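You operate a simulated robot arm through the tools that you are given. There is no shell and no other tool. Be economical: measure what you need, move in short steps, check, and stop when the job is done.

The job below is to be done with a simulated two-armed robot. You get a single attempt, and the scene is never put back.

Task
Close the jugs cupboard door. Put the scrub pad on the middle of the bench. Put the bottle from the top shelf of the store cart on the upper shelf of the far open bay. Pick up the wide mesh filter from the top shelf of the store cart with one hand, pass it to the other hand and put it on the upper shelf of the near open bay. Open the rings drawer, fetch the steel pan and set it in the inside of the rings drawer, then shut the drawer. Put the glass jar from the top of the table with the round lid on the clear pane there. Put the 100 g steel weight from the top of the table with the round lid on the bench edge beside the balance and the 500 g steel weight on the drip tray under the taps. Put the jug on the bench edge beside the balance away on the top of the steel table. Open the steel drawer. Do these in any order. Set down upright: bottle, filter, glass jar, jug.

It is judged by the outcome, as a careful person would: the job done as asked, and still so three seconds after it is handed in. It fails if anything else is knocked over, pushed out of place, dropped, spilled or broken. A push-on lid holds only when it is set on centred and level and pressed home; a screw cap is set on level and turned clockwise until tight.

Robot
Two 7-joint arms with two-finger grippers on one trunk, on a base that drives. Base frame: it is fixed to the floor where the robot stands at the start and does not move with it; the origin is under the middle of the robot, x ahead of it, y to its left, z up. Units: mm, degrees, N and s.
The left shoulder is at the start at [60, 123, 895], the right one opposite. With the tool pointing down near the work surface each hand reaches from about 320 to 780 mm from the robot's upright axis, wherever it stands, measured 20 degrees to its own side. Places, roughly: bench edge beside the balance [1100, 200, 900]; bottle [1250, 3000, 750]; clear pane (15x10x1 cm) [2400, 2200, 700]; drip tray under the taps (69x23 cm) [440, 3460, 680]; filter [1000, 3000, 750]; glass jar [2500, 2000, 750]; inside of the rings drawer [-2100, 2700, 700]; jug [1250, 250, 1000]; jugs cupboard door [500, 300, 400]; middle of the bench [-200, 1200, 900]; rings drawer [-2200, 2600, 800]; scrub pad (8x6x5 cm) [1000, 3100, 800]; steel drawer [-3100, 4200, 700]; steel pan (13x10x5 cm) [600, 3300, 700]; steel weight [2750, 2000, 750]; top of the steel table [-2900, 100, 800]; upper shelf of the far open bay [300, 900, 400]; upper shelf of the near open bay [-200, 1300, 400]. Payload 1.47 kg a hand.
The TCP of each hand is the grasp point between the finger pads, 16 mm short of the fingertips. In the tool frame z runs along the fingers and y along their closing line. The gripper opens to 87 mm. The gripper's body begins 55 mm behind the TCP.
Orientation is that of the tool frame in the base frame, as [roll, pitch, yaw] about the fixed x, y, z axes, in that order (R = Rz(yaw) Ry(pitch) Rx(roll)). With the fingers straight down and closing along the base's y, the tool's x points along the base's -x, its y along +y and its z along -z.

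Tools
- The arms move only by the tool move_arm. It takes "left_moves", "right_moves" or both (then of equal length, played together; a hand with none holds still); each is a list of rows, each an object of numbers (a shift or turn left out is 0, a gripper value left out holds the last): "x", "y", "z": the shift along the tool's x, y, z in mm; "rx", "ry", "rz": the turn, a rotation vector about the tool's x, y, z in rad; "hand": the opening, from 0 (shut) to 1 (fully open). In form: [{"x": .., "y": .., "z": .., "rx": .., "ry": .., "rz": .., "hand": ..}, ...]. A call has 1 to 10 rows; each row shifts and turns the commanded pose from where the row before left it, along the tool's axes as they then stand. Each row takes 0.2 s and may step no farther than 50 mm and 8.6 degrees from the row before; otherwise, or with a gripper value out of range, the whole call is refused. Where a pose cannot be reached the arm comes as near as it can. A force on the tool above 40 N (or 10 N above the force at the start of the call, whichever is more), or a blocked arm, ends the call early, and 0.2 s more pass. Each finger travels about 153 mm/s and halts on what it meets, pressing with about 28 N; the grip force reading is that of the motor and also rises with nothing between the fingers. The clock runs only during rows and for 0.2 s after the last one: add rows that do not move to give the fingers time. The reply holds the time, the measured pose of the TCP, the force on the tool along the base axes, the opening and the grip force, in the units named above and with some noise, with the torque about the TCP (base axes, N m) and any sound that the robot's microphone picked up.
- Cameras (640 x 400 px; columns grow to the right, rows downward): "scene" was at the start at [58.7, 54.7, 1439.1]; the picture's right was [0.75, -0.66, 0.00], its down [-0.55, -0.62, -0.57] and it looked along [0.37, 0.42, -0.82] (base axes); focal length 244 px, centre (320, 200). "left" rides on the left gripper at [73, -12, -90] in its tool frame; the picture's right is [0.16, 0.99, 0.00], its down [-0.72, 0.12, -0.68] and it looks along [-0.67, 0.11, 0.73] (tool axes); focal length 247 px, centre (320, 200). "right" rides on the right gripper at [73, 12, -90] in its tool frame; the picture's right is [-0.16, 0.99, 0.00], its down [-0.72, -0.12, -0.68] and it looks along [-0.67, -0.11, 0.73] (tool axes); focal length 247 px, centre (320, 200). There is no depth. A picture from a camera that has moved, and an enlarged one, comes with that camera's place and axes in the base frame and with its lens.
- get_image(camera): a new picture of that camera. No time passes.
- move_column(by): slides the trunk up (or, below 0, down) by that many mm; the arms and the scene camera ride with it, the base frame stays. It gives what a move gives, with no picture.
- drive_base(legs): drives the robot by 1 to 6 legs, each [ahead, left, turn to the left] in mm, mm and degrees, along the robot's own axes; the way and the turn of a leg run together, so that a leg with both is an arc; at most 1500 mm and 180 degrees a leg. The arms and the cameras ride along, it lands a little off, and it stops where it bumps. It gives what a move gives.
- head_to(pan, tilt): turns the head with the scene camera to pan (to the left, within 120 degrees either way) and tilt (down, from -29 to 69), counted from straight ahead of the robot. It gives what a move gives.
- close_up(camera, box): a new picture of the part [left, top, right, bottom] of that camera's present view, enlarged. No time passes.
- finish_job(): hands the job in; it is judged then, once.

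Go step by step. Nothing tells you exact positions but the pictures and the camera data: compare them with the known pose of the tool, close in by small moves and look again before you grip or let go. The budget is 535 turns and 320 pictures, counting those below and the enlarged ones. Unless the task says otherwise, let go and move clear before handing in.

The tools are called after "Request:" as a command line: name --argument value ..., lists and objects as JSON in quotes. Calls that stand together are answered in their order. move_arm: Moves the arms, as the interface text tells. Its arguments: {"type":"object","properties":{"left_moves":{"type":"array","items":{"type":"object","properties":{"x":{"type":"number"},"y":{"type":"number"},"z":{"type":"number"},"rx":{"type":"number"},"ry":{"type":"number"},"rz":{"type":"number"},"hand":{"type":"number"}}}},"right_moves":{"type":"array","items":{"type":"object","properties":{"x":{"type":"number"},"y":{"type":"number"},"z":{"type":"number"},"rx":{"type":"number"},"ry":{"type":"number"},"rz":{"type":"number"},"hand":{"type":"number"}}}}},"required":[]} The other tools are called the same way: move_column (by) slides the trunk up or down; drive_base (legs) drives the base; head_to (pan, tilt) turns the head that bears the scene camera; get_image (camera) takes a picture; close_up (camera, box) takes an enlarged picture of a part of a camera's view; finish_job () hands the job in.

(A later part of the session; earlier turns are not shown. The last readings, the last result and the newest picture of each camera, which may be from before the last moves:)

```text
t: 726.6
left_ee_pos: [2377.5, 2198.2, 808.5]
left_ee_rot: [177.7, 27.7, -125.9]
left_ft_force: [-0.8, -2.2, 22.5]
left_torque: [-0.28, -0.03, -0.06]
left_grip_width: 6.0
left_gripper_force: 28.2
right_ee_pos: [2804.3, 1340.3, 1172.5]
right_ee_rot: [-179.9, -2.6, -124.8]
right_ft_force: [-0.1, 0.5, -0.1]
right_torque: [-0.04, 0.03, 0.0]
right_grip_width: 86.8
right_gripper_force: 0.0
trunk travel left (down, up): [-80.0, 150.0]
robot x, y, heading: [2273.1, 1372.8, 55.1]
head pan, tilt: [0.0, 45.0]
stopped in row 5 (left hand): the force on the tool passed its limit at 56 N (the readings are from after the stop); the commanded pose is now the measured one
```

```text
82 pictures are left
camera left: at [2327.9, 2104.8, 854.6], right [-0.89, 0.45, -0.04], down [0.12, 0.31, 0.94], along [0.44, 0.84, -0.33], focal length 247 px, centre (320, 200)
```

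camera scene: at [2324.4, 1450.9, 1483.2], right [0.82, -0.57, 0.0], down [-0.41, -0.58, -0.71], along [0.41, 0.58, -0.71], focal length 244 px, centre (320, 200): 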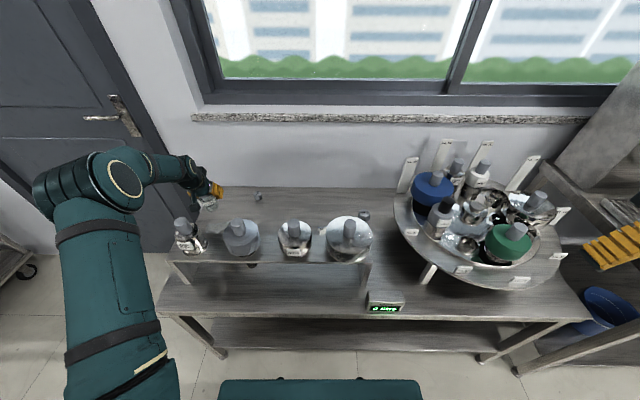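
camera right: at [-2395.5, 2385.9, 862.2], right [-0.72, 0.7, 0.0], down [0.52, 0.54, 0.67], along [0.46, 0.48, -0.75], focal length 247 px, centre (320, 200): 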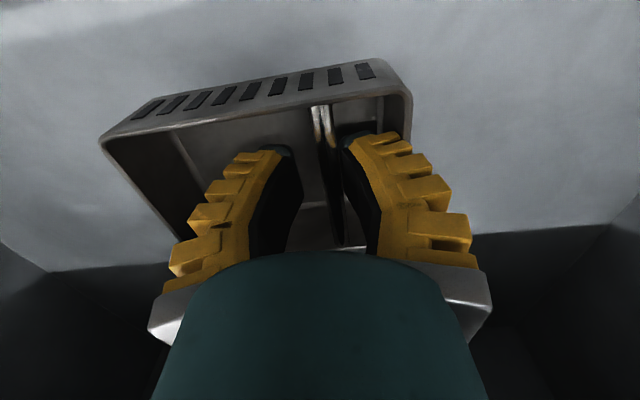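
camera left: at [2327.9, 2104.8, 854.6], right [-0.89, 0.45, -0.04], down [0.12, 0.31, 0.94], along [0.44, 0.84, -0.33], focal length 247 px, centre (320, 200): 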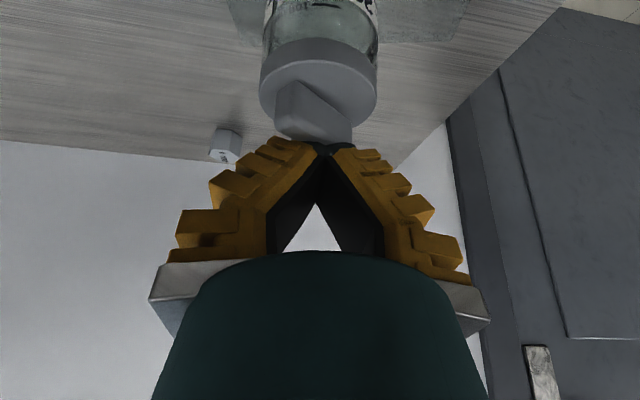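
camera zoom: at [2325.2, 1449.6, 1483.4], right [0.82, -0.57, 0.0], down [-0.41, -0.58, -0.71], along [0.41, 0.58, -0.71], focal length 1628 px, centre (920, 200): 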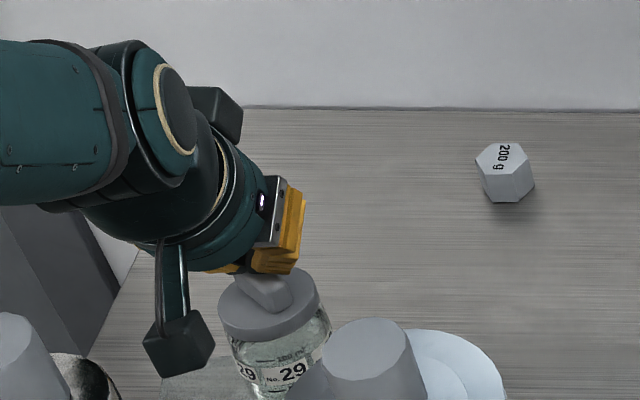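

No further snap: the lid is firmly on. Retreat, checking the jar.

Request:
move_arm --left_moves '[{"x": -8, "z": -18}, {"x": -18, "z": -38}, {"x": -18, "z": -38}, {"x": -18, "z": -38}, {"x": -18, "z": -38}]'

Request:
get_image --camera "left"

Request:
close_up --camera "scene" --box '[300, 170, 420, 260]'

```text
t: 727.8
left_ee_pos: [2377.4, 2187.5, 990.8]
left_ee_rot: [177.8, 27.0, -125.8]
left_ft_force: [0.3, -0.8, 0.2]
left_torque: [0.04, -0.02, 0.0]
left_grip_width: 0.1
left_gripper_force: 28.0
right_ee_pos: [2803.5, 1339.9, 1173.6]
right_ee_rot: [-180.0, -2.8, -124.7]
right_ft_force: [1.1, 0.2, 0.1]
right_torque: [0.01, -0.02, -0.01]
right_grip_width: 87.0
right_gripper_force: 0.1
trunk travel left (down, up): [-80.0, 150.0]
robot x, y, heading: [2269.5, 1378.3, 55.0]
head pan, tilt: [0.0, 45.0]
```

```text
81 pictures are left
camera left: at [2327.5, 2094.2, 1038.0], right [-0.89, 0.45, -0.04], down [0.12, 0.32, 0.94], along [0.43, 0.83, -0.34], focal length 247 px, centre (320, 200)
```

left: 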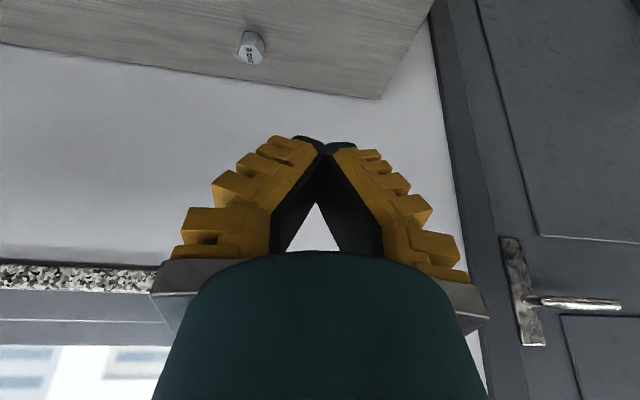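

```text
4.44 times, centred on (360, 215) of scene
camera zoom: at [2325.1, 1449.7, 1483.2], right [0.82, -0.57, 0.0], down [-0.41, -0.58, -0.71], along [0.41, 0.58, -0.71], focal length 1085 px, centre (142, 133)
```

zoom: 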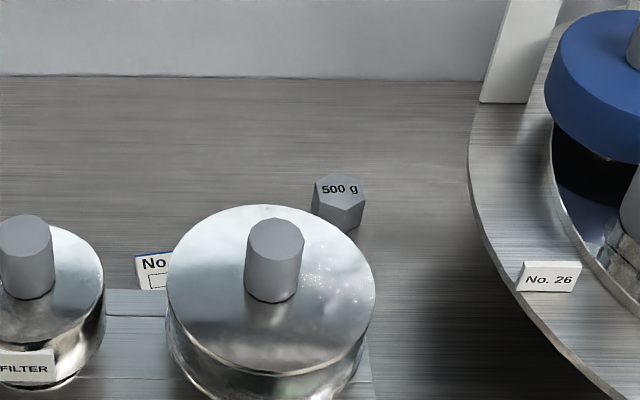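

Jar done. Now bring the right hand over the hidden 100 g weight for a close look.

Request:
move_arm --right_moves '[{"x": -34, "y": 34}, {"x": -34, "y": 34}, {"x": -34, "y": 34}, {"x": -34, "y": 34}, {"x": -34, "y": 34}, {"x": -34, "y": 34}, {"x": -34, "y": 34}, {"x": -34, "y": 34}, {"x": -34, "y": 34}, {"x": -34, "y": 24}]' --left_moves '[{"x": 36, "y": 20}, {"x": 36, "y": 20}, {"x": 36, "y": 20}, {"x": 36, "y": 20}, {"x": 30, "y": 20}, {}, {}, {}, {}, {}]'

Request:
get_image --camera "right"

```text
t: 730.0
left_ee_pos: [2206.0, 2119.0, 912.9]
left_ee_rot: [177.8, 27.0, -125.7]
left_ft_force: [-0.7, 0.6, 0.3]
left_torque: [0.0, -0.03, -0.02]
left_grip_width: 0.0
left_gripper_force: 28.3
right_ee_pos: [2726.8, 1809.0, 1154.2]
right_ee_rot: [-179.8, -2.8, -124.7]
right_ft_force: [0.4, 1.2, 0.1]
right_torque: [-0.02, 0.02, 0.01]
right_grip_width: 87.0
right_gripper_force: 0.1
trunk travel left (down, up): [-80.0, 150.0]
robot x, y, heading: [2274.3, 1373.2, 55.0]
head pan, tilt: [0.0, 45.0]
```

```text
79 pictures are left
camera right: at [2678.3, 1759.7, 1247.1], right [-0.72, 0.69, -0.01], down [0.53, 0.56, 0.64], along [0.45, 0.46, -0.76], focal length 247 px, centre (320, 200)
```

right: 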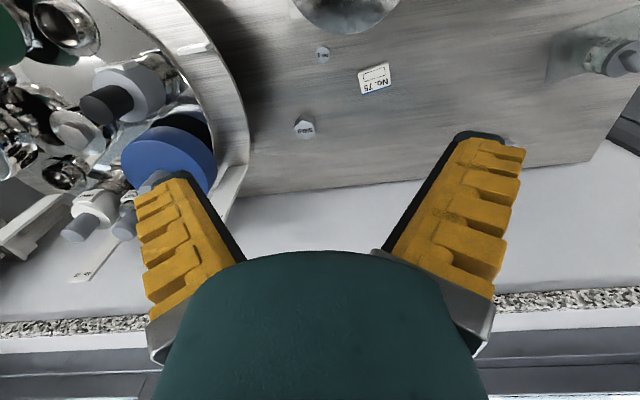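

Request:
close_up --camera "right" --box '[250, 0, 410, 160]'

```text
2.50 times, centred on (330, 80) of right
camera zoom: at [2678.3, 1759.7, 1247.1], right [-0.72, 0.69, -0.01], down [0.53, 0.56, 0.64], along [0.45, 0.46, -0.76], focal length 617 px, centre (295, 500)
```

zoom: 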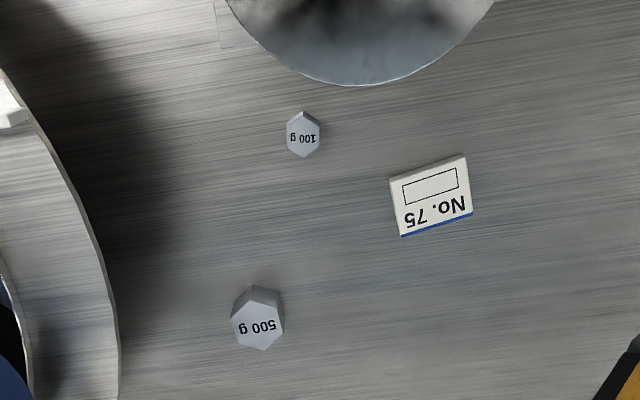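

Both labels are readable: the 100 g sits ~28 mm clear behind the disc. I turn the right tool 90° (camera sideways) with a slight backward lean, and descend on it.

Request:
move_arm --right_moves '[{"rz": -0.149, "hand": 0.5}, {"rz": -0.149}, {"rz": -0.149}, {"rz": -0.149}, {"rz": -0.149}, {"rz": -0.149}, {"rz": -0.149}, {"rz": -0.149}, {"rz": -0.149}, {"rz": -0.149}]' --left_moves '[{"x": -10, "z": -20}, {"x": -10, "z": -20}, {"x": -10, "z": -20}, {"x": -10, "z": -20}, {}, {}, {}, {}, {}, {}]'

Request:
move_arm --right_moves '[{"rz": -0.081}, {"rx": -0.14}, {}]'

```text
t: 732.2
left_ee_pos: [2207.0, 2115.4, 1004.1]
left_ee_rot: [177.8, 27.1, -125.9]
left_ft_force: [0.2, 0.1, -0.2]
left_torque: [0.03, -0.01, 0.0]
left_grip_width: 0.0
left_gripper_force: 27.7
right_ee_pos: [2726.5, 1808.8, 1156.1]
right_ee_rot: [177.4, -0.3, -39.2]
right_ft_force: [-0.2, 0.1, 1.3]
right_torque: [0.04, 0.03, 0.02]
right_grip_width: 48.9
right_gripper_force: 4.0
trunk travel left (down, up): [-80.0, 150.0]
robot x, y, heading: [2274.7, 1372.3, 54.9]
head pan, tilt: [0.0, 45.0]
```

```text
t: 733.0
left_ee_pos: [2207.3, 2115.5, 1004.6]
left_ee_rot: [177.7, 27.2, -125.7]
left_ft_force: [0.0, -0.4, 0.4]
left_torque: [0.0, 0.0, -0.02]
left_grip_width: 0.1
left_gripper_force: 27.9
right_ee_pos: [2725.8, 1808.9, 1158.5]
right_ee_rot: [169.3, -0.1, -34.7]
right_ft_force: [-0.4, -0.1, 0.4]
right_torque: [0.03, 0.05, 0.02]
right_grip_width: 49.1
right_gripper_force: 4.4
trunk travel left (down, up): [-80.0, 150.0]
robot x, y, heading: [2271.8, 1374.0, 55.0]
head pan, tilt: [0.0, 45.0]
```

Request:
move_arm --right_moves '[{"y": -17, "z": -3, "x": 1.5}, {"y": -17, "z": -3, "x": 1.5}, {"y": -8.5, "z": 45}, {"y": -8.5, "z": 45}, {"y": -8.5, "z": 45}, {"y": -8.5, "z": 45}, {"y": -8.5, "z": 45}, {"y": -8.5, "z": 45}, {"y": -8.5, "z": 45}]'

Request:
get_image --camera "right"

Request:
close_up --camera "scene" --box '[300, 150, 420, 250]'

```text
t: 735.0
left_ee_pos: [2207.5, 2115.3, 1003.9]
left_ee_rot: [177.9, 27.0, -125.7]
left_ft_force: [0.8, 0.7, 0.1]
left_torque: [-0.02, 0.02, 0.0]
left_grip_width: 0.0
left_gripper_force: 27.8
right_ee_pos: [2752.8, 1834.9, 835.3]
right_ee_rot: [169.4, -0.2, -34.9]
right_ft_force: [0.3, 0.5, 0.6]
right_torque: [-0.01, 0.02, 0.01]
right_grip_width: 49.3
right_gripper_force: 4.0
trunk travel left (down, up): [-80.0, 150.0]
robot x, y, heading: [2268.3, 1379.0, 55.1]
head pan, tilt: [0.0, 45.0]
```

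```text
77 pictures are left
camera right: at [2814.4, 1796.2, 925.7], right [-0.68, -0.71, 0.18], down [-0.46, 0.61, 0.65], along [-0.57, 0.36, -0.74], focal length 247 px, centre (320, 200)
```

right: 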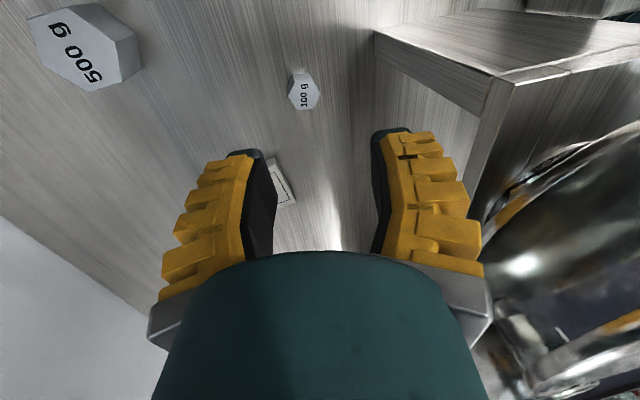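

```text
4.00 times, centred on (360, 200) of scene
camera zoom: at [2325.7, 1450.8, 1483.1], right [0.82, -0.57, 0.0], down [-0.41, -0.58, -0.71], along [0.41, 0.58, -0.71], focal length 976 px, centre (160, 200)
```

zoom: 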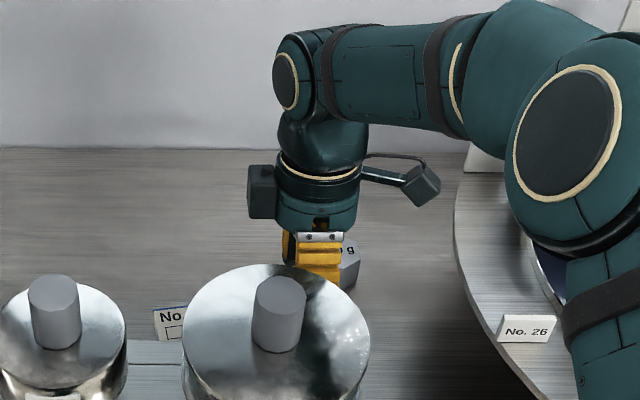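

The weight is right below at (2742,1827). Fine-adjust and descend.

Request:
move_arm --right_moves '[{"x": -3.4, "y": 7, "z": 1}, {"y": -8, "z": 42}, {"y": -8, "z": 42}, {"y": -6, "z": 32}]'

Request:
get_image --camera "right"

```text
t: 736.0
left_ee_pos: [2207.4, 2115.7, 1004.8]
left_ee_rot: [177.8, 27.1, -125.8]
left_ft_force: [-0.3, 0.7, 0.4]
left_torque: [-0.02, -0.04, 0.01]
left_grip_width: 0.3
left_gripper_force: 27.8
right_ee_pos: [2745.8, 1830.7, 717.4]
right_ee_rot: [169.3, -0.2, -34.8]
right_ft_force: [0.2, 1.1, 0.2]
right_torque: [0.02, 0.02, 0.03]
right_grip_width: 48.7
right_gripper_force: 3.9
trunk travel left (down, up): [-80.0, 150.0]
robot x, y, heading: [2269.6, 1376.4, 55.0]
head pan, tilt: [0.0, 45.0]
```

```text
75 pictures are left
camera right: at [2806.9, 1793.5, 808.1], right [-0.68, -0.71, 0.18], down [-0.46, 0.61, 0.64], along [-0.57, 0.36, -0.74], focal length 247 px, centre (320, 200)
```

right: 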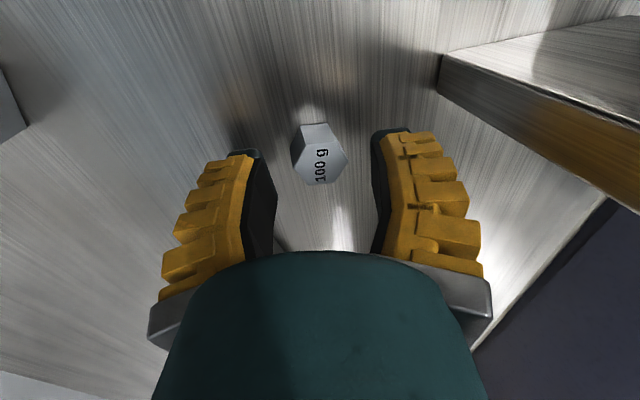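

Request:
move_arm --right_moves '[{"y": -4, "z": 20}, {"y": -3, "z": 14}]'

Request:
move_arm --right_moves '[{"hand": 0.2}, {"hand": 0}, {}, {}]'

Request:
get_image --camera "right"

```text
t: 736.6
left_ee_pos: [2205.8, 2114.1, 1005.3]
left_ee_rot: [177.7, 27.2, -125.8]
left_ft_force: [1.2, -0.4, 0.6]
left_torque: [0.01, 0.03, 0.04]
left_grip_width: 0.0
left_gripper_force: 28.2
right_ee_pos: [2748.9, 1835.6, 698.1]
right_ee_rot: [170.4, -0.2, -34.8]
right_ft_force: [-4.0, -7.1, 23.4]
right_torque: [0.54, -0.38, 0.04]
right_grip_width: 46.1
right_gripper_force: 0.0
trunk travel left (down, up): [-80.0, 150.0]
robot x, y, heading: [2269.3, 1372.5, 55.1]
head pan, tilt: [0.0, 45.0]
stopped in row 2 (right hand): the force on the tool passed its limit at 47 N (the readings are from after the stop); the commanded pose is now the measured one
```

```text
t: 737.6
left_ee_pos: [2205.4, 2114.5, 1004.6]
left_ee_rot: [177.8, 27.3, -125.9]
left_ft_force: [-0.9, 0.7, 0.1]
left_torque: [-0.02, 0.0, 0.02]
left_grip_width: 0.2
left_gripper_force: 27.7
right_ee_pos: [2748.1, 1836.3, 697.6]
right_ee_rot: [170.6, -0.1, -34.8]
right_ft_force: [5.5, 10.1, 33.1]
right_torque: [0.49, -0.3, 0.05]
right_grip_width: 17.9
right_gripper_force: 28.0
trunk travel left (down, up): [-80.0, 150.0]
robot x, y, heading: [2270.7, 1373.1, 54.8]
head pan, tilt: [0.0, 45.0]
```

```text
74 pictures are left
camera right: at [2809.5, 1796.7, 788.9], right [-0.69, -0.71, 0.16], down [-0.47, 0.6, 0.65], along [-0.56, 0.37, -0.74], focal length 247 px, centre (320, 200)
```

right: 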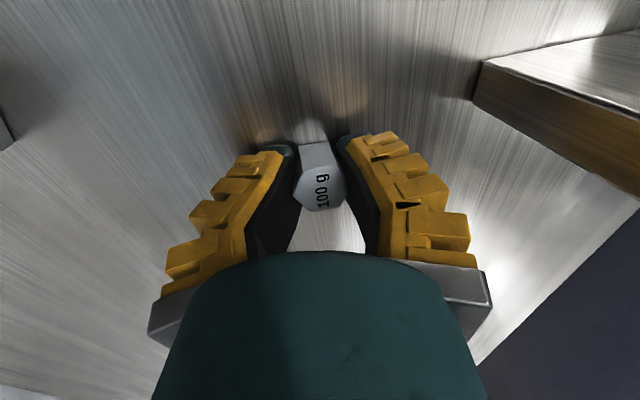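

The weight is gripped (18 mm). Lift straight up.

Request:
move_arm --right_moves '[{"y": 3, "z": -15}, {"y": 6, "z": -30}, {"y": 8.5, "z": -45}, {"y": 8.5, "z": -45}, {"y": 8.5, "z": -45}, {"y": 8.5, "z": -45}, {}]'

Request:
get_image --camera "right"

```text
t: 739.2
left_ee_pos: [2208.1, 2115.9, 1004.5]
left_ee_rot: [177.9, 27.2, -126.0]
left_ft_force: [0.5, 0.3, 0.1]
left_torque: [0.02, 0.0, -0.02]
left_grip_width: 0.0
left_gripper_force: 27.9
right_ee_pos: [2746.3, 1832.6, 923.4]
right_ee_rot: [170.0, 0.0, -34.8]
right_ft_force: [0.3, -0.4, -2.7]
right_torque: [-0.02, 0.0, -0.01]
right_grip_width: 17.9
right_gripper_force: 27.8
trunk travel left (down, up): [-80.0, 150.0]
robot x, y, heading: [2270.6, 1375.7, 55.0]
head pan, tilt: [0.0, 45.0]
```

```text
73 pictures are left
camera right: at [2808.4, 1794.0, 1014.5], right [-0.68, -0.71, 0.17], down [-0.46, 0.6, 0.65], along [-0.56, 0.36, -0.74], focal length 247 px, centre (320, 200)
```

right: 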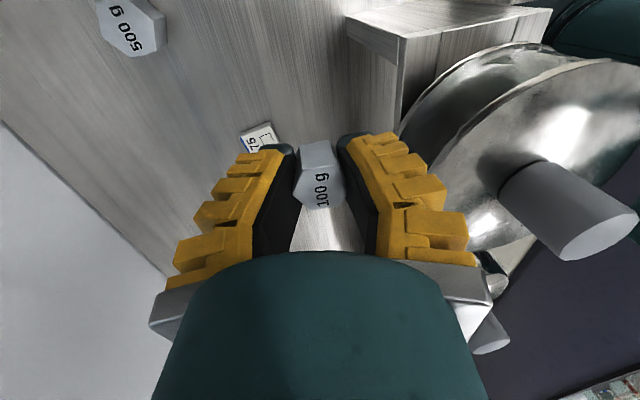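

Now raise the right hand, shift the base right and take the 500 g with the left hand.

Request:
move_arm --right_moves '[{"y": 8.5, "z": -45}, {"y": 8.5, "z": -45}, {"y": 8.5, "z": -45}, {"y": 40, "x": 20}, {"y": 40, "x": 20}, {"y": 40, "x": 20}, {"y": 40, "x": 20}, {"y": 40, "x": 20}]' --left_moves '[{"x": -10, "z": -20}, {"x": -10, "z": -20, "hand": 0.9}, {"x": -10, "z": -20}, {}, {}, {}, {}, {}]'

Request:
drive_base --legs '[[-20, 0, 0], [0, -250, 0], [20, 0, 0]]'

Request:
get_image --camera "scene"

```text
t: 741.0
left_ee_pos: [2207.6, 2112.1, 1071.7]
left_ee_rot: [177.8, 27.2, -125.8]
left_ft_force: [-0.2, -0.4, 0.3]
left_torque: [-0.02, 0.0, 0.0]
left_grip_width: 80.4
left_gripper_force: 1.5
right_ee_pos: [2715.1, 1609.2, 1095.8]
right_ee_rot: [170.1, -0.1, -34.7]
right_ft_force: [-0.6, 0.4, -0.7]
right_torque: [0.01, 0.01, -0.01]
right_grip_width: 17.2
right_gripper_force: 27.5
trunk travel left (down, up): [-80.0, 150.0]
robot x, y, heading: [2272.8, 1373.8, 54.5]
head pan, tilt: [0.0, 45.0]
```

```text
t: 744.6
left_ee_pos: [2413.6, 1967.2, 1071.0]
left_ee_rot: [177.7, 27.0, -125.6]
left_ft_force: [0.5, 0.3, -0.3]
left_torque: [-0.01, -0.01, 0.04]
left_grip_width: 80.2
left_gripper_force: 1.8
right_ee_pos: [2923.0, 1468.6, 1095.6]
right_ee_rot: [170.0, -0.1, -34.5]
right_ft_force: [-0.2, -0.1, -2.0]
right_torque: [-0.07, 0.02, -0.02]
right_grip_width: 16.6
right_gripper_force: 27.4
trunk travel left (down, up): [-80.0, 150.0]
robot x, y, heading: [2481.5, 1231.7, 55.2]
head pan, tilt: [0.0, 45.0]
```

```text
72 pictures are left
camera scene: at [2533.5, 1306.4, 1483.1], right [0.82, -0.57, 0.0], down [-0.4, -0.58, -0.71], along [0.4, 0.58, -0.71], focal length 244 px, centre (320, 200)
```

scene: 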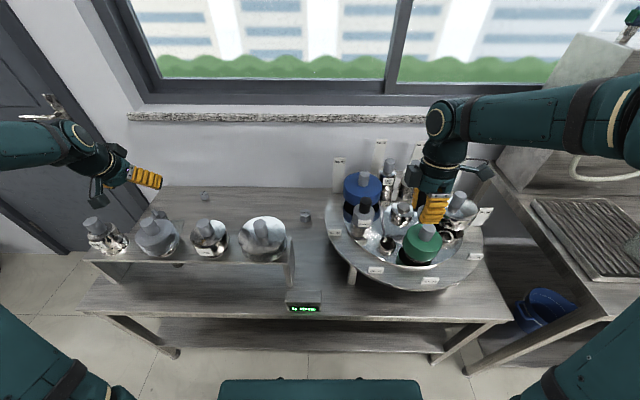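

Request:
move_arm --left_moves '[{"x": -18.4, "y": -41, "z": 9.4}, {"x": -18.4, "y": -41, "z": 9.4}, {"x": -18.4, "y": -41, "z": 9.4}, {"x": -18.4, "y": -41, "z": 9.4}, {"x": -18.4, "y": -41, "z": 9.4}, {"x": -18.4, "y": -41, "z": 9.4}, {"x": -18.4, "y": -41, "z": 9.4}, {"x": -18.4, "y": -41, "z": 9.4}, {"x": -18.4, "y": -41, "z": 9.4}, {"x": -18.4, "y": -41, "z": 9.4}]'

Request:
move_arm --left_moves '[{"x": 19, "z": 37}, {"x": 19, "z": 37}, {"x": 19, "z": 37}, {"x": 19, "z": 37}, {"x": 19, "z": 37}, {"x": 19, "z": 37}]'

Request:
get_image --camera "left"

```text
t: 746.8
left_ee_pos: [2866.6, 1902.2, 1054.9]
left_ee_rot: [177.7, 27.1, -125.6]
left_ft_force: [-0.3, 0.2, 0.3]
left_torque: [0.02, -0.02, 0.0]
left_grip_width: 80.3
left_gripper_force: 1.9
right_ee_pos: [2924.0, 1466.7, 1095.4]
right_ee_rot: [170.1, -0.2, -34.5]
right_ft_force: [0.0, -0.4, -2.6]
right_torque: [0.02, 0.03, 0.0]
right_grip_width: 16.2
right_gripper_force: 27.8
trunk travel left (down, up): [-80.0, 150.0]
robot x, y, heading: [2482.4, 1226.7, 55.1]
head pan, tilt: [0.0, 45.0]
```

```text
t: 748.2
left_ee_pos: [2860.5, 1911.6, 806.7]
left_ee_rot: [177.8, 27.1, -125.6]
left_ft_force: [-0.1, 0.2, 0.2]
left_torque: [0.0, 0.01, 0.0]
left_grip_width: 80.2
left_gripper_force: 1.5
right_ee_pos: [2923.5, 1467.7, 1095.1]
right_ee_rot: [170.0, -0.2, -34.6]
right_ft_force: [0.4, 0.1, -1.2]
right_torque: [-0.04, -0.02, -0.02]
right_grip_width: 16.3
right_gripper_force: 27.8
trunk travel left (down, up): [-80.0, 150.0]
robot x, y, heading: [2476.0, 1228.1, 55.1]
head pan, tilt: [0.0, 45.0]
```

```text
71 pictures are left
camera left: at [2810.9, 1817.9, 854.4], right [-0.89, 0.45, -0.04], down [0.12, 0.32, 0.94], along [0.43, 0.83, -0.34], focal length 247 px, centre (320, 200)
```

left: 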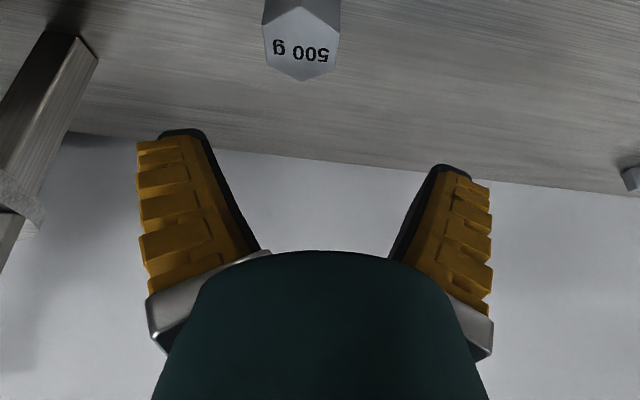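

Request:
move_arm --left_moves '[{"y": -14, "hand": 0.75}, {"x": 16, "z": 31, "y": -1}, {"x": 16, "z": 31, "y": -1}]'

Request:
get_image --camera "left"

```text
t: 749.0
left_ee_pos: [2871.6, 1900.8, 738.3]
left_ee_rot: [177.9, 27.1, -125.6]
left_ft_force: [-0.4, 0.4, 0.1]
left_torque: [0.0, 0.02, -0.01]
left_grip_width: 69.4
left_gripper_force: 3.2
right_ee_pos: [2922.2, 1468.4, 1095.4]
right_ee_rot: [170.0, -0.1, -34.5]
right_ft_force: [0.4, 0.1, -1.4]
right_torque: [0.01, -0.01, 0.03]
right_grip_width: 16.0
right_gripper_force: 28.3
trunk travel left (down, up): [-80.0, 150.0]
robot x, y, heading: [2477.5, 1230.0, 55.5]
head pan, tilt: [0.0, 45.0]
```

```text
70 pictures are left
camera left: at [2821.6, 1808.0, 785.4], right [-0.89, 0.45, -0.04], down [0.12, 0.32, 0.94], along [0.43, 0.83, -0.34], focal length 247 px, centre (320, 200)
```

left: 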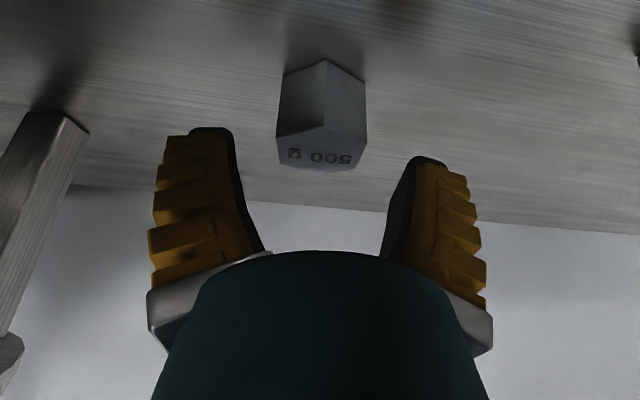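

Request:
move_arm --left_moves '[{"x": 9, "z": 18}, {"x": 6, "z": 11}, {"hand": 0.45}, {"hand": 0}, {}, {}]'

Request:
move_arm --left_moves '[{"x": -9, "z": -18}, {"x": -18, "z": -36}, {"x": -18, "z": -36}, {"x": -18, "z": -36}, {}]'

Request:
get_image --camera "left"

Request:
get_image --camera "right"

```text
t: 750.4
left_ee_pos: [2869.8, 1902.7, 706.4]
left_ee_rot: [177.7, 27.2, -125.6]
left_ft_force: [1.1, 0.1, 4.8]
left_torque: [-0.1, -0.19, 0.07]
left_grip_width: 40.0
left_gripper_force: 27.8
right_ee_pos: [2923.0, 1466.5, 1097.1]
right_ee_rot: [170.2, -0.1, -34.5]
right_ft_force: [0.3, -0.5, 0.3]
right_torque: [-0.02, 0.01, -0.04]
right_grip_width: 16.1
right_gripper_force: 28.2
trunk travel left (down, up): [-80.0, 150.0]
robot x, y, heading: [2476.4, 1230.3, 55.4]
head pan, tilt: [0.0, 45.0]
```

```text
t: 751.6
left_ee_pos: [2873.1, 1898.9, 845.1]
left_ee_rot: [177.8, 27.0, -125.6]
left_ft_force: [-0.8, 0.7, -4.3]
left_torque: [-0.02, 0.05, -0.01]
left_grip_width: 39.3
left_gripper_force: 27.6
right_ee_pos: [2923.5, 1468.4, 1095.9]
right_ee_rot: [170.0, -0.1, -34.4]
right_ft_force: [1.4, 0.1, -0.5]
right_torque: [-0.01, 0.0, 0.01]
right_grip_width: 16.1
right_gripper_force: 28.2
trunk travel left (down, up): [-80.0, 150.0]
robot x, y, heading: [2480.9, 1226.9, 55.3]
head pan, tilt: [0.0, 45.0]
```

```text
69 pictures are left
camera left: at [2823.5, 1805.7, 893.0], right [-0.89, 0.45, -0.04], down [0.12, 0.32, 0.94], along [0.43, 0.83, -0.34], focal length 247 px, centre (320, 200)
```

left: 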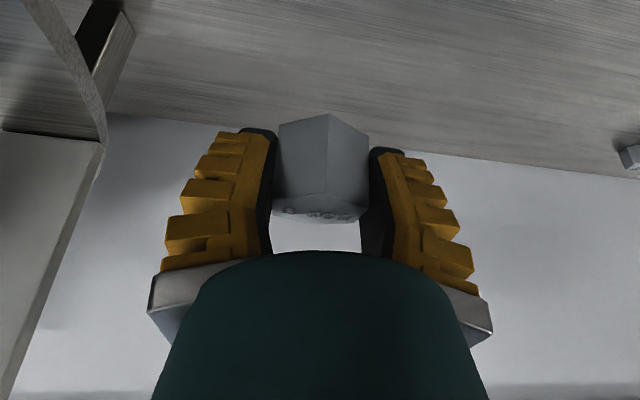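

```text
68 pictures are left
camera right: at [2984.4, 1429.9, 1186.7], right [-0.68, -0.71, 0.17], down [-0.47, 0.6, 0.65], along [-0.56, 0.36, -0.74], focal length 247 px, centre (320, 200)
```

right: 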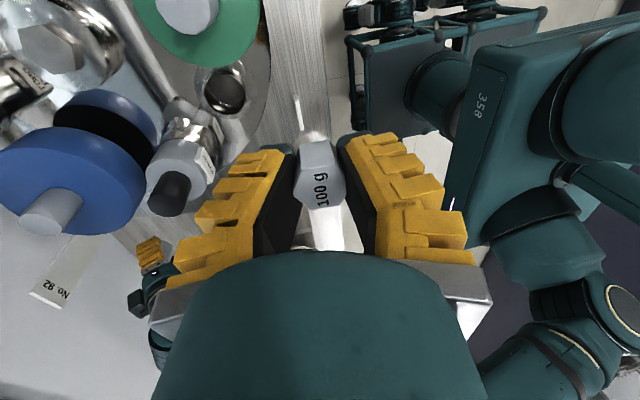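

Both weights held. Raise, pull in, and drive to the drip tray.

Request:
move_arm --left_moves '[{"x": -18, "z": -36}, {"x": -18, "z": -36}, {"x": -18, "z": -36}, {"x": -18, "z": -36}, {"x": 36, "z": -18}, {"x": 36, "z": -18}, {"x": 36, "z": -18}, {"x": 36, "z": -18}, {"x": 36, "z": -18, "y": 20}]'

Request:
drive_base --legs '[[-350, 0, -0.4], [0, 1400, 0], [0, 1280, 0]]'

Request:
drive_base --legs '[[290, 0, 0]]'

Request:
head_to --pan 10 --tilt 42

Request:
get_image --camera "scene"

```text
t: 753.6
left_ee_pos: [2743.6, 1739.8, 1005.4]
left_ee_rot: [177.9, 27.2, -125.4]
left_ft_force: [-0.7, 0.2, -4.5]
left_torque: [-0.05, -0.03, 0.04]
left_grip_width: 39.5
left_gripper_force: 28.3
right_ee_pos: [2921.3, 1467.2, 1096.9]
right_ee_rot: [170.0, -0.2, -34.5]
right_ft_force: [0.5, -0.2, -0.5]
right_torque: [0.02, -0.02, -0.01]
right_grip_width: 15.6
right_gripper_force: 28.2
trunk travel left (down, up): [-80.0, 150.0]
robot x, y, heading: [2475.6, 1226.8, 55.2]
head pan, tilt: [0.0, 45.0]
```

```text
t: 779.0
left_ee_pos: [344.8, 2987.2, 1005.1]
left_ee_rot: [177.8, 27.1, -125.4]
left_ft_force: [0.1, 0.2, -5.4]
left_torque: [-0.06, 0.01, -0.03]
left_grip_width: 39.4
left_gripper_force: 28.2
right_ee_pos: [523.9, 2717.4, 1096.3]
right_ee_rot: [170.1, -0.1, -34.2]
right_ft_force: [0.0, -1.4, -1.1]
right_torque: [-0.01, 0.03, 0.03]
right_grip_width: 13.9
right_gripper_force: 28.4
trunk travel left (down, up): [-80.0, 150.0]
robot x, y, heading: [77.6, 2478.6, 55.3]
head pan, tilt: [0.0, 45.0]
```

```text
t: 781.0
left_ee_pos: [514.5, 3229.6, 1005.5]
left_ee_rot: [177.8, 27.0, -125.6]
left_ft_force: [1.0, 0.4, -4.7]
left_torque: [-0.06, 0.02, 0.01]
left_grip_width: 39.3
left_gripper_force: 27.7
right_ee_pos: [691.6, 2957.2, 1095.1]
right_ee_rot: [170.0, -0.2, -34.5]
right_ft_force: [-0.5, 0.1, -0.9]
right_torque: [-0.01, 0.01, 0.03]
right_grip_width: 13.7
right_gripper_force: 27.9
trunk travel left (down, up): [-80.0, 150.0]
robot x, y, heading: [246.7, 2717.6, 55.3]
head pan, tilt: [0.0, 45.0]
```

```text
t: 781.7
left_ee_pos: [514.2, 3229.9, 1005.2]
left_ee_rot: [177.8, 27.1, -125.6]
left_ft_force: [-0.1, 0.4, -4.0]
left_torque: [-0.02, -0.01, 0.01]
left_grip_width: 39.2
left_gripper_force: 27.7
right_ee_pos: [691.4, 2956.3, 1096.3]
right_ee_rot: [170.1, -0.1, -34.5]
right_ft_force: [0.0, 0.3, -1.3]
right_torque: [0.02, -0.01, -0.02]
right_grip_width: 13.8
right_gripper_force: 27.8
trunk travel left (down, up): [-80.0, 150.0]
robot x, y, heading: [250.3, 2719.8, 55.1]
head pan, tilt: [10.0, 42.0]
```

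```text
67 pictures are left
camera scene: at [290.4, 2803.0, 1487.4], right [0.91, -0.42, 0.0], down [-0.28, -0.61, -0.74], along [0.31, 0.67, -0.67], focal length 244 px, centre (320, 200)
```

scene: 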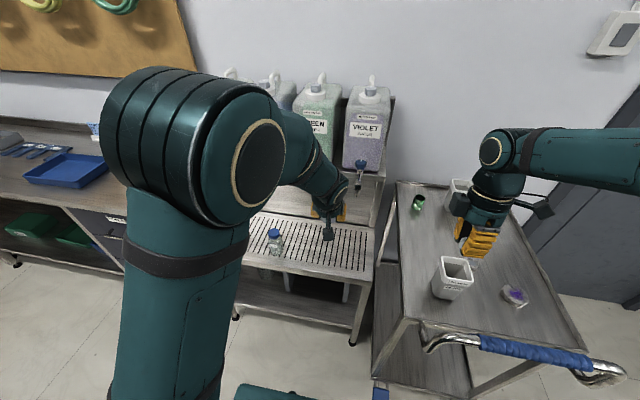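

Request:
get_image --camera "right"

Request:
move_arm --left_moves '[{"x": 2.2, "z": 39}, {"x": 2.2, "z": 39}, {"x": 2.2, "z": 39}, {"x": 2.2, "z": 39}, {"x": 2.2, "z": 39}, {"x": 2.2, "z": 39}, {"x": 2.2, "z": 38}]'

Request:
get_image --camera "left"

```text
66 pictures are left
camera right: at [753.1, 2917.9, 1187.0], right [-0.68, -0.71, 0.17], down [-0.47, 0.6, 0.65], along [-0.56, 0.36, -0.74], focal length 247 px, centre (320, 200)
```

right: 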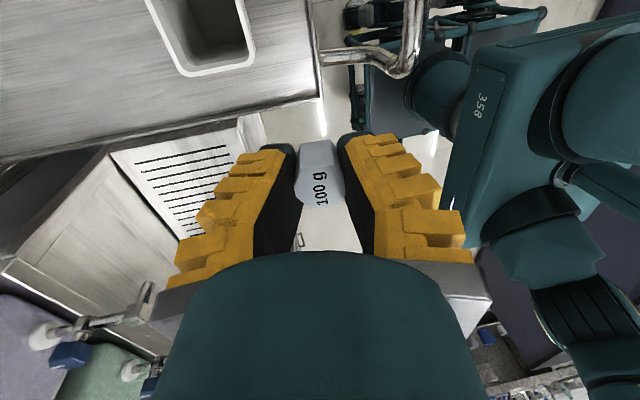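

```text
t: 783.3
left_ee_pos: [570.2, 3324.5, 756.1]
left_ee_rot: [177.7, 27.0, -125.5]
left_ft_force: [0.2, 0.4, -4.5]
left_torque: [-0.02, 0.04, 0.0]
left_grip_width: 39.4
left_gripper_force: 27.9
right_ee_pos: [691.5, 2956.0, 1095.2]
right_ee_rot: [170.0, -0.1, -34.4]
right_ft_force: [-0.8, 0.6, -0.9]
right_torque: [0.0, 0.02, 0.01]
right_grip_width: 13.6
right_gripper_force: 27.7
trunk travel left (down, up): [-80.0, 150.0]
robot x, y, heading: [248.7, 2714.7, 55.1]
head pan, tilt: [10.0, 42.0]
```

```text
65 pictures are left
camera left: at [520.5, 3231.8, 803.7], right [-0.89, 0.45, -0.04], down [0.12, 0.32, 0.94], along [0.43, 0.83, -0.34], focal length 247 px, centre (320, 200)
```

left: 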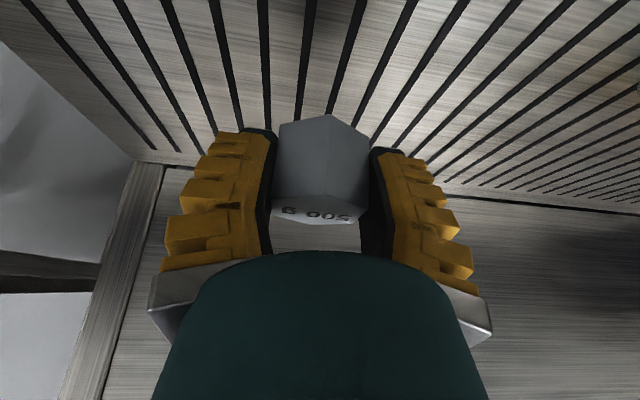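

Over the drip tray. Lower to contact.

Request:
move_arm --left_moves '[{"x": 9, "z": 18}, {"x": 6, "z": 12}, {}]'

Request:
move_arm --left_moves '[{"x": 3, "z": 6}, {}]'

Request:
move_arm --left_moves '[{"x": 3, "z": 5}, {}]'

Request:
move_arm --left_moves '[{"x": 2, "z": 4}, {}]'

```text
t: 784.1
left_ee_pos: [569.1, 3325.4, 723.7]
left_ee_rot: [177.7, 27.1, -125.6]
left_ft_force: [-0.1, 0.8, -3.9]
left_torque: [-0.01, 0.01, 0.0]
left_grip_width: 39.5
left_gripper_force: 28.6
right_ee_pos: [690.9, 2956.5, 1095.6]
right_ee_rot: [170.0, 0.0, -34.6]
right_ft_force: [-0.1, -1.0, -0.7]
right_torque: [-0.02, 0.02, 0.0]
right_grip_width: 13.7
right_gripper_force: 27.9
trunk travel left (down, up): [-80.0, 150.0]
robot x, y, heading: [248.4, 2711.9, 55.2]
head pan, tilt: [10.0, 42.0]
```

```text
t: 784.7
left_ee_pos: [569.7, 3325.5, 716.1]
left_ee_rot: [177.8, 27.1, -125.5]
left_ft_force: [-0.6, 0.2, -5.1]
left_torque: [-0.03, 0.0, -0.03]
left_grip_width: 39.1
left_gripper_force: 27.8
right_ee_pos: [691.8, 2956.8, 1095.8]
right_ee_rot: [170.1, -0.1, -34.5]
right_ft_force: [0.8, -0.1, -0.5]
right_torque: [-0.01, 0.01, 0.0]
right_grip_width: 13.3
right_gripper_force: 28.0
trunk travel left (down, up): [-80.0, 150.0]
robot x, y, heading: [244.1, 2717.2, 55.1]
head pan, tilt: [10.0, 42.0]
```

```text
t: 785.3
left_ee_pos: [569.4, 3325.9, 710.7]
left_ee_rot: [177.8, 27.1, -125.7]
left_ft_force: [0.4, -0.4, -5.1]
left_torque: [-0.02, 0.07, 0.01]
left_grip_width: 39.4
left_gripper_force: 27.8
right_ee_pos: [691.2, 2956.2, 1095.9]
right_ee_rot: [170.0, -0.1, -34.5]
right_ft_force: [-0.5, -1.2, -0.6]
right_torque: [0.0, 0.01, -0.02]
right_grip_width: 13.2
right_gripper_force: 28.1
trunk travel left (down, up): [-80.0, 150.0]
robot x, y, heading: [249.3, 2714.8, 55.2]
head pan, tilt: [10.0, 42.0]
```

```text
t: 785.9
left_ee_pos: [569.2, 3325.9, 707.4]
left_ee_rot: [177.7, 27.2, -125.5]
left_ft_force: [-0.8, 0.0, 2.2]
left_torque: [0.01, -0.23, 0.0]
left_grip_width: 39.4
left_gripper_force: 28.5
right_ee_pos: [691.3, 2955.9, 1096.6]
right_ee_rot: [170.1, 0.0, -34.5]
right_ft_force: [0.0, -1.3, -0.9]
right_torque: [0.02, 0.01, -0.02]
right_grip_width: 13.4
right_gripper_force: 28.2
trunk travel left (down, up): [-80.0, 150.0]
robot x, y, heading: [246.9, 2714.4, 55.1]
head pan, tilt: [10.0, 42.0]
```

Contact. Press slightly, open and lift.

Request:
move_arm --left_moves '[{"x": 1, "z": 2}, {"hand": 0.6}, {"hand": 0.8}, {}, {"x": -9, "z": -18}, {"x": -18, "z": -36}, {"x": -18, "z": -36}]'

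Request:
get_image --camera "left"

```text
t: 787.5
left_ee_pos: [570.2, 3321.2, 803.1]
left_ee_rot: [177.8, 27.1, -125.5]
left_ft_force: [0.2, -0.5, -0.3]
left_torque: [0.0, 0.01, 0.01]
left_grip_width: 73.3
left_gripper_force: 2.0
right_ee_pos: [691.4, 2955.2, 1096.3]
right_ee_rot: [170.1, 0.0, -34.5]
right_ft_force: [1.0, 0.3, -1.3]
right_torque: [0.01, -0.02, -0.01]
right_grip_width: 13.5
right_gripper_force: 28.5
trunk travel left (down, up): [-80.0, 150.0]
robot x, y, heading: [247.1, 2718.5, 55.1]
head pan, tilt: [10.0, 42.0]
```

```text
64 pictures are left
camera left: at [520.8, 3228.0, 850.1], right [-0.89, 0.45, -0.04], down [0.12, 0.32, 0.94], along [0.43, 0.83, -0.34], focal length 247 px, centre (320, 200)
```

left: 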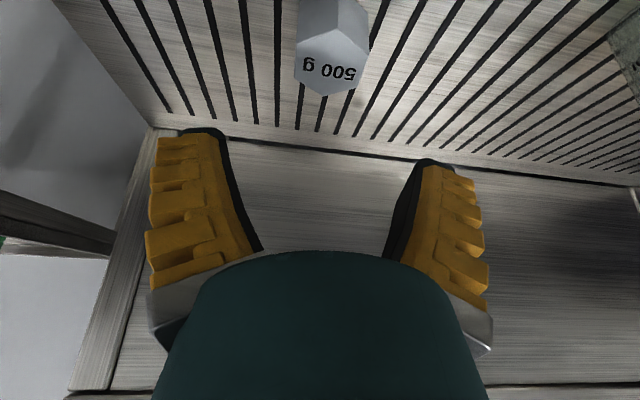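

The 500 g is on the tray. Check the 100 g grip closely before the long drive.

Request:
close_up --camera "right" --box '[250, 110, 390, 230]'

```text
3.33 times, centred on (320, 170) of right
camera zoom: at [752.8, 2917.3, 1187.3], right [-0.68, -0.71, 0.17], down [-0.47, 0.6, 0.65], along [-0.56, 0.36, -0.74], focal length 823 px, centre (320, 300)
```

zoom: 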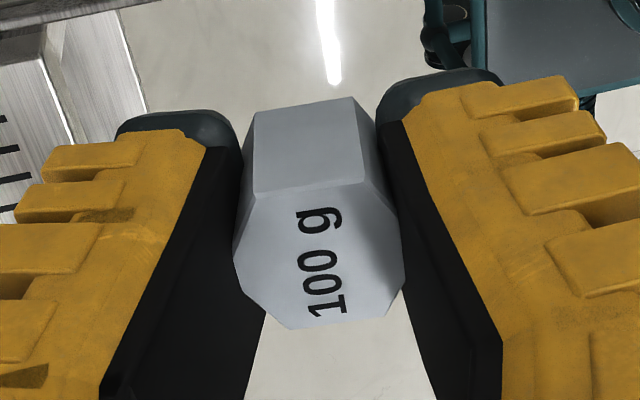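

It is held mid-pad. Retract the left arm and drive to the bench front via the right end.

Request:
move_arm --left_moves '[{"x": -18, "z": -36}, {"x": -18, "z": -36}, {"x": -18, "z": -36}, {"x": -18, "z": -36}, {"x": 36, "z": -18}, {"x": 36, "z": -18}, {"x": 36, "z": -18}, {"x": 36, "z": -18}]'

Request:
drive_base --legs '[[-300, 0, -0.3], [0, -1300, 0], [0, -1300, 0], [0, -1280, 0]]'

Request:
get_image --camera "right"

```text
t: 789.3
left_ee_pos: [484.7, 3182.2, 964.1]
left_ee_rot: [177.8, 27.1, -125.6]
left_ft_force: [0.9, -1.1, -0.2]
left_torque: [0.01, -0.04, 0.04]
left_grip_width: 72.8
left_gripper_force: 2.6
right_ee_pos: [691.5, 2955.5, 1096.4]
right_ee_rot: [170.1, -0.1, -34.5]
right_ft_force: [-0.5, -0.2, -1.2]
right_torque: [0.01, 0.02, 0.0]
right_grip_width: 13.3
right_gripper_force: 27.8
trunk travel left (down, up): [-80.0, 150.0]
robot x, y, heading: [247.7, 2717.5, 55.0]
head pan, tilt: [10.0, 42.0]
```

```text
t: 824.8
left_ee_pos: [3518.2, 784.5, 963.3]
left_ee_rot: [177.8, 27.1, -123.8]
left_ft_force: [-0.6, 0.2, 0.4]
left_torque: [-0.03, -0.01, 0.0]
left_grip_width: 72.9
left_gripper_force: 2.3
right_ee_pos: [3732.6, 564.2, 1096.1]
right_ee_rot: [170.1, -0.2, -32.6]
right_ft_force: [-0.4, 0.7, -0.7]
right_torque: [0.0, -0.04, 0.01]
right_grip_width: 12.2
right_gripper_force: 27.4
trunk travel left (down, up): [-80.0, 150.0]
robot x, y, heading: [3297.5, 310.9, 56.9]
head pan, tilt: [10.0, 42.0]
```

```text
62 pictures are left
camera right: at [3795.2, 526.8, 1187.0], right [-0.66, -0.73, 0.17], down [-0.48, 0.59, 0.65], along [-0.57, 0.34, -0.74], focal length 247 px, centre (320, 200)
```

right: 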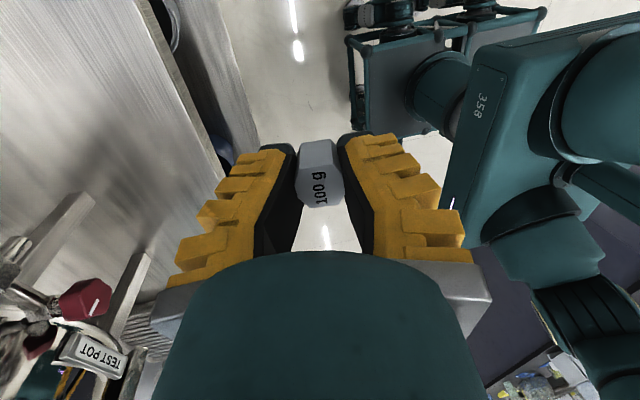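

Request:
drive_base --legs '[[0, 0, -2.2], [-1000, 0, 0], [-1000, 0, 0], [0, 1400, 0], [0, 450, 0]]'

Request:
head_to --pan -10 --tilt 50

Request:
get_image --camera "scene"

```text
t: 851.3
left_ee_pos: [818.9, 169.8, 963.3]
left_ee_rot: [177.8, 27.1, -123.4]
left_ft_force: [-1.3, -0.5, -0.6]
left_torque: [0.0, 0.04, -0.01]
left_grip_width: 73.0
left_gripper_force: 2.3
right_ee_pos: [1034.4, -50.1, 1096.2]
right_ee_rot: [170.2, -0.1, -32.2]
right_ft_force: [0.6, -0.3, -0.5]
right_torque: [0.0, 0.02, 0.02]
right_grip_width: 12.2
right_gripper_force: 28.1
trunk travel left (down, up): [-80.0, 150.0]
robot x, y, heading: [600.6, -308.1, 57.5]
head pan, tilt: [10.0, 42.0]
```

```text
t: 852.1
left_ee_pos: [819.1, 168.7, 962.8]
left_ee_rot: [177.8, 27.0, -123.3]
left_ft_force: [-0.2, 0.5, 0.4]
left_torque: [-0.03, -0.02, 0.01]
left_grip_width: 72.9
left_gripper_force: 2.0
right_ee_pos: [1034.7, -49.3, 1095.6]
right_ee_rot: [170.1, -0.1, -32.2]
right_ft_force: [-0.5, -0.7, -0.6]
right_torque: [-0.01, 0.01, 0.02]
right_grip_width: 12.3
right_gripper_force: 28.0
trunk travel left (down, up): [-80.0, 150.0]
robot x, y, heading: [597.9, -308.8, 57.3]
head pan, tilt: [-10.0, 50.0]
```

```text
61 pictures are left
camera scene: at [660.4, -239.9, 1476.3], right [0.74, -0.68, 0.0], down [-0.52, -0.56, -0.64], along [0.43, 0.47, -0.77], focal length 244 px, centre (320, 200)
```

scene: 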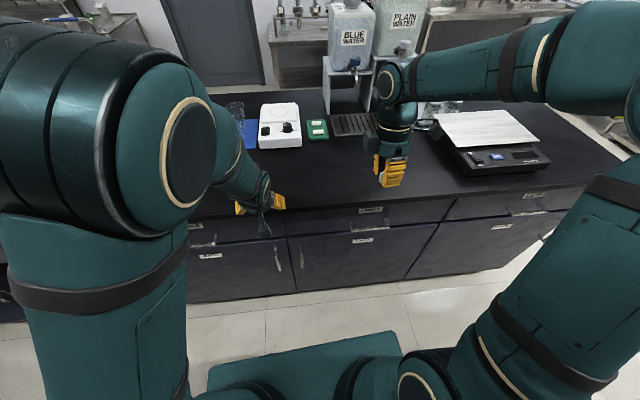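

I see the free edge area left of the balance. Move the 100 g over ≈ (1128,163) and lower.

Request:
move_arm --right_moves '[{"x": -5.7, "y": -37.5, "z": -7}, {"x": -5.7, "y": -37.5, "z": -7}, {"x": -5.7, "y": -37.5, "z": -7}, {"x": -5.7, "y": -37.5, "z": -7}, {"x": -5.7, "y": -37.5, "z": -7}, {"x": -5.7, "y": -37.5, "z": -7}, {"y": -8, "z": 44}, {"y": -8, "z": 44}, {"y": -8, "z": 40}]'

Request:
get_image --camera "right"

Request:
get_image --camera "scene"

```text
t: 854.1
left_ee_pos: [819.1, 168.3, 964.5]
left_ee_rot: [177.8, 27.1, -123.2]
left_ft_force: [0.2, -0.1, -0.2]
left_torque: [0.02, 0.0, -0.03]
left_grip_width: 73.2
left_gripper_force: 1.7
right_ee_pos: [1130.9, 161.1, 967.2]
right_ee_rot: [170.0, -0.2, -32.2]
right_ft_force: [-0.2, -0.4, -0.9]
right_torque: [0.01, 0.0, -0.04]
right_grip_width: 12.3
right_gripper_force: 27.9
trunk travel left (down, up): [-80.0, 150.0]
robot x, y, heading: [608.8, -306.7, 57.3]
head pan, tilt: [-10.0, 50.0]
```

```text
60 pictures are left
camera right: at [1193.4, 124.7, 1058.5], right [-0.65, -0.74, 0.17], down [-0.49, 0.58, 0.65], along [-0.58, 0.34, -0.74], focal length 247 px, centre (320, 200)
```

right: 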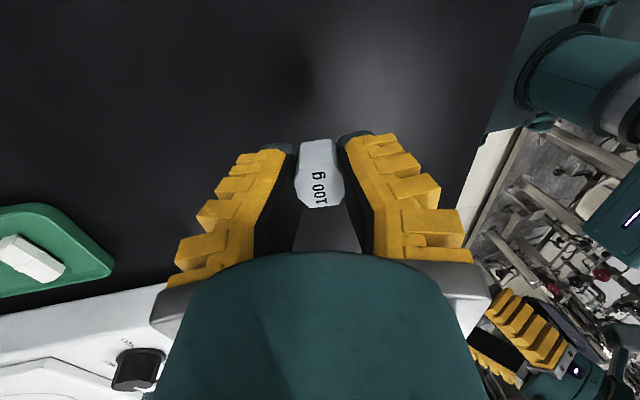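

```text
59 pictures are left
camera scene: at [660.9, -239.8, 1476.2], right [0.74, -0.68, 0.0], down [-0.52, -0.56, -0.64], along [0.43, 0.47, -0.77], focal length 244 px, centre (320, 200)
```

scene: 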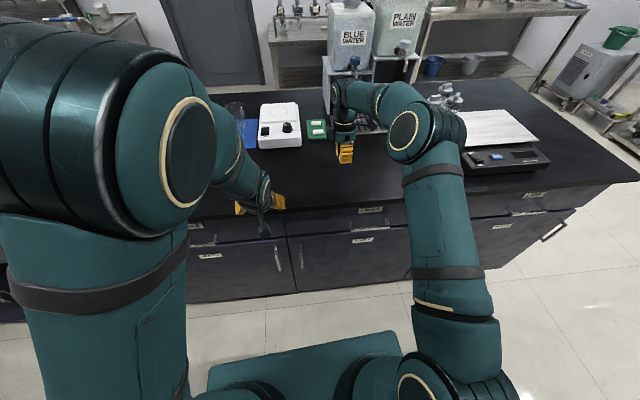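

Request:
move_arm --right_moves '[{"y": -4, "z": 22}, {"y": -2, "z": 10}, {}]'

Request:
move_arm --right_moves '[{"y": -1, "z": 5}, {}]'

Request:
move_arm --right_moves '[{"y": -1, "z": 5}, {}]'

Request:
move_arm --right_moves '[{"y": -1, "z": 5}, {}]'

```text
t: 854.9
left_ee_pos: [819.1, 168.7, 963.5]
left_ee_rot: [177.8, 27.2, -123.4]
left_ft_force: [0.1, 0.6, 0.1]
left_torque: [-0.03, -0.01, 0.0]
left_grip_width: 72.9
left_gripper_force: 2.2
right_ee_pos: [1130.0, 161.7, 935.1]
right_ee_rot: [170.1, -0.2, -32.2]
right_ft_force: [0.4, 0.4, -1.6]
right_torque: [0.0, 0.0, -0.04]
right_grip_width: 12.2
right_gripper_force: 28.1
trunk travel left (down, up): [-80.0, 150.0]
robot x, y, heading: [605.9, -308.5, 57.6]
head pan, tilt: [-10.0, 50.0]
```

```text
t: 855.5
left_ee_pos: [819.3, 169.4, 963.0]
left_ee_rot: [177.8, 27.1, -123.3]
left_ft_force: [-0.4, -0.2, 1.7]
left_torque: [0.0, -0.04, 0.02]
left_grip_width: 72.9
left_gripper_force: 2.5
right_ee_pos: [1130.0, 162.3, 930.8]
right_ee_rot: [170.1, -0.2, -32.1]
right_ft_force: [-0.4, 0.4, -0.9]
right_torque: [-0.01, 0.01, -0.02]
right_grip_width: 12.1
right_gripper_force: 28.8
trunk travel left (down, up): [-80.0, 150.0]
robot x, y, heading: [603.1, -305.6, 57.5]
head pan, tilt: [-10.0, 50.0]
```

```text
t: 856.1
left_ee_pos: [820.0, 167.7, 963.8]
left_ee_rot: [177.8, 27.0, -123.3]
left_ft_force: [0.0, 0.5, 0.4]
left_torque: [0.0, -0.03, 0.01]
left_grip_width: 73.2
left_gripper_force: 2.9
right_ee_pos: [1130.8, 162.8, 925.9]
right_ee_rot: [170.0, -0.1, -32.2]
right_ft_force: [0.4, 0.3, -1.5]
right_torque: [0.0, -0.03, 0.0]
right_grip_width: 11.8
right_gripper_force: 28.0
trunk travel left (down, up): [-80.0, 150.0]
robot x, y, heading: [601.2, -307.2, 57.3]
head pan, tilt: [-10.0, 50.0]
```

```text
t: 856.7
left_ee_pos: [818.7, 168.8, 963.6]
left_ee_rot: [177.7, 27.1, -123.4]
left_ft_force: [-0.1, 0.2, -0.1]
left_torque: [0.03, 0.01, -0.01]
left_grip_width: 73.1
left_gripper_force: 2.6
right_ee_pos: [1129.5, 162.4, 921.2]
right_ee_rot: [170.2, -0.1, -32.2]
right_ft_force: [1.4, 0.2, 11.1]
right_torque: [0.11, -0.09, -0.01]
right_grip_width: 12.1
right_gripper_force: 27.7
trunk travel left (down, up): [-80.0, 150.0]
robot x, y, heading: [602.2, -303.3, 57.5]
head pan, tilt: [-10.0, 50.0]
```

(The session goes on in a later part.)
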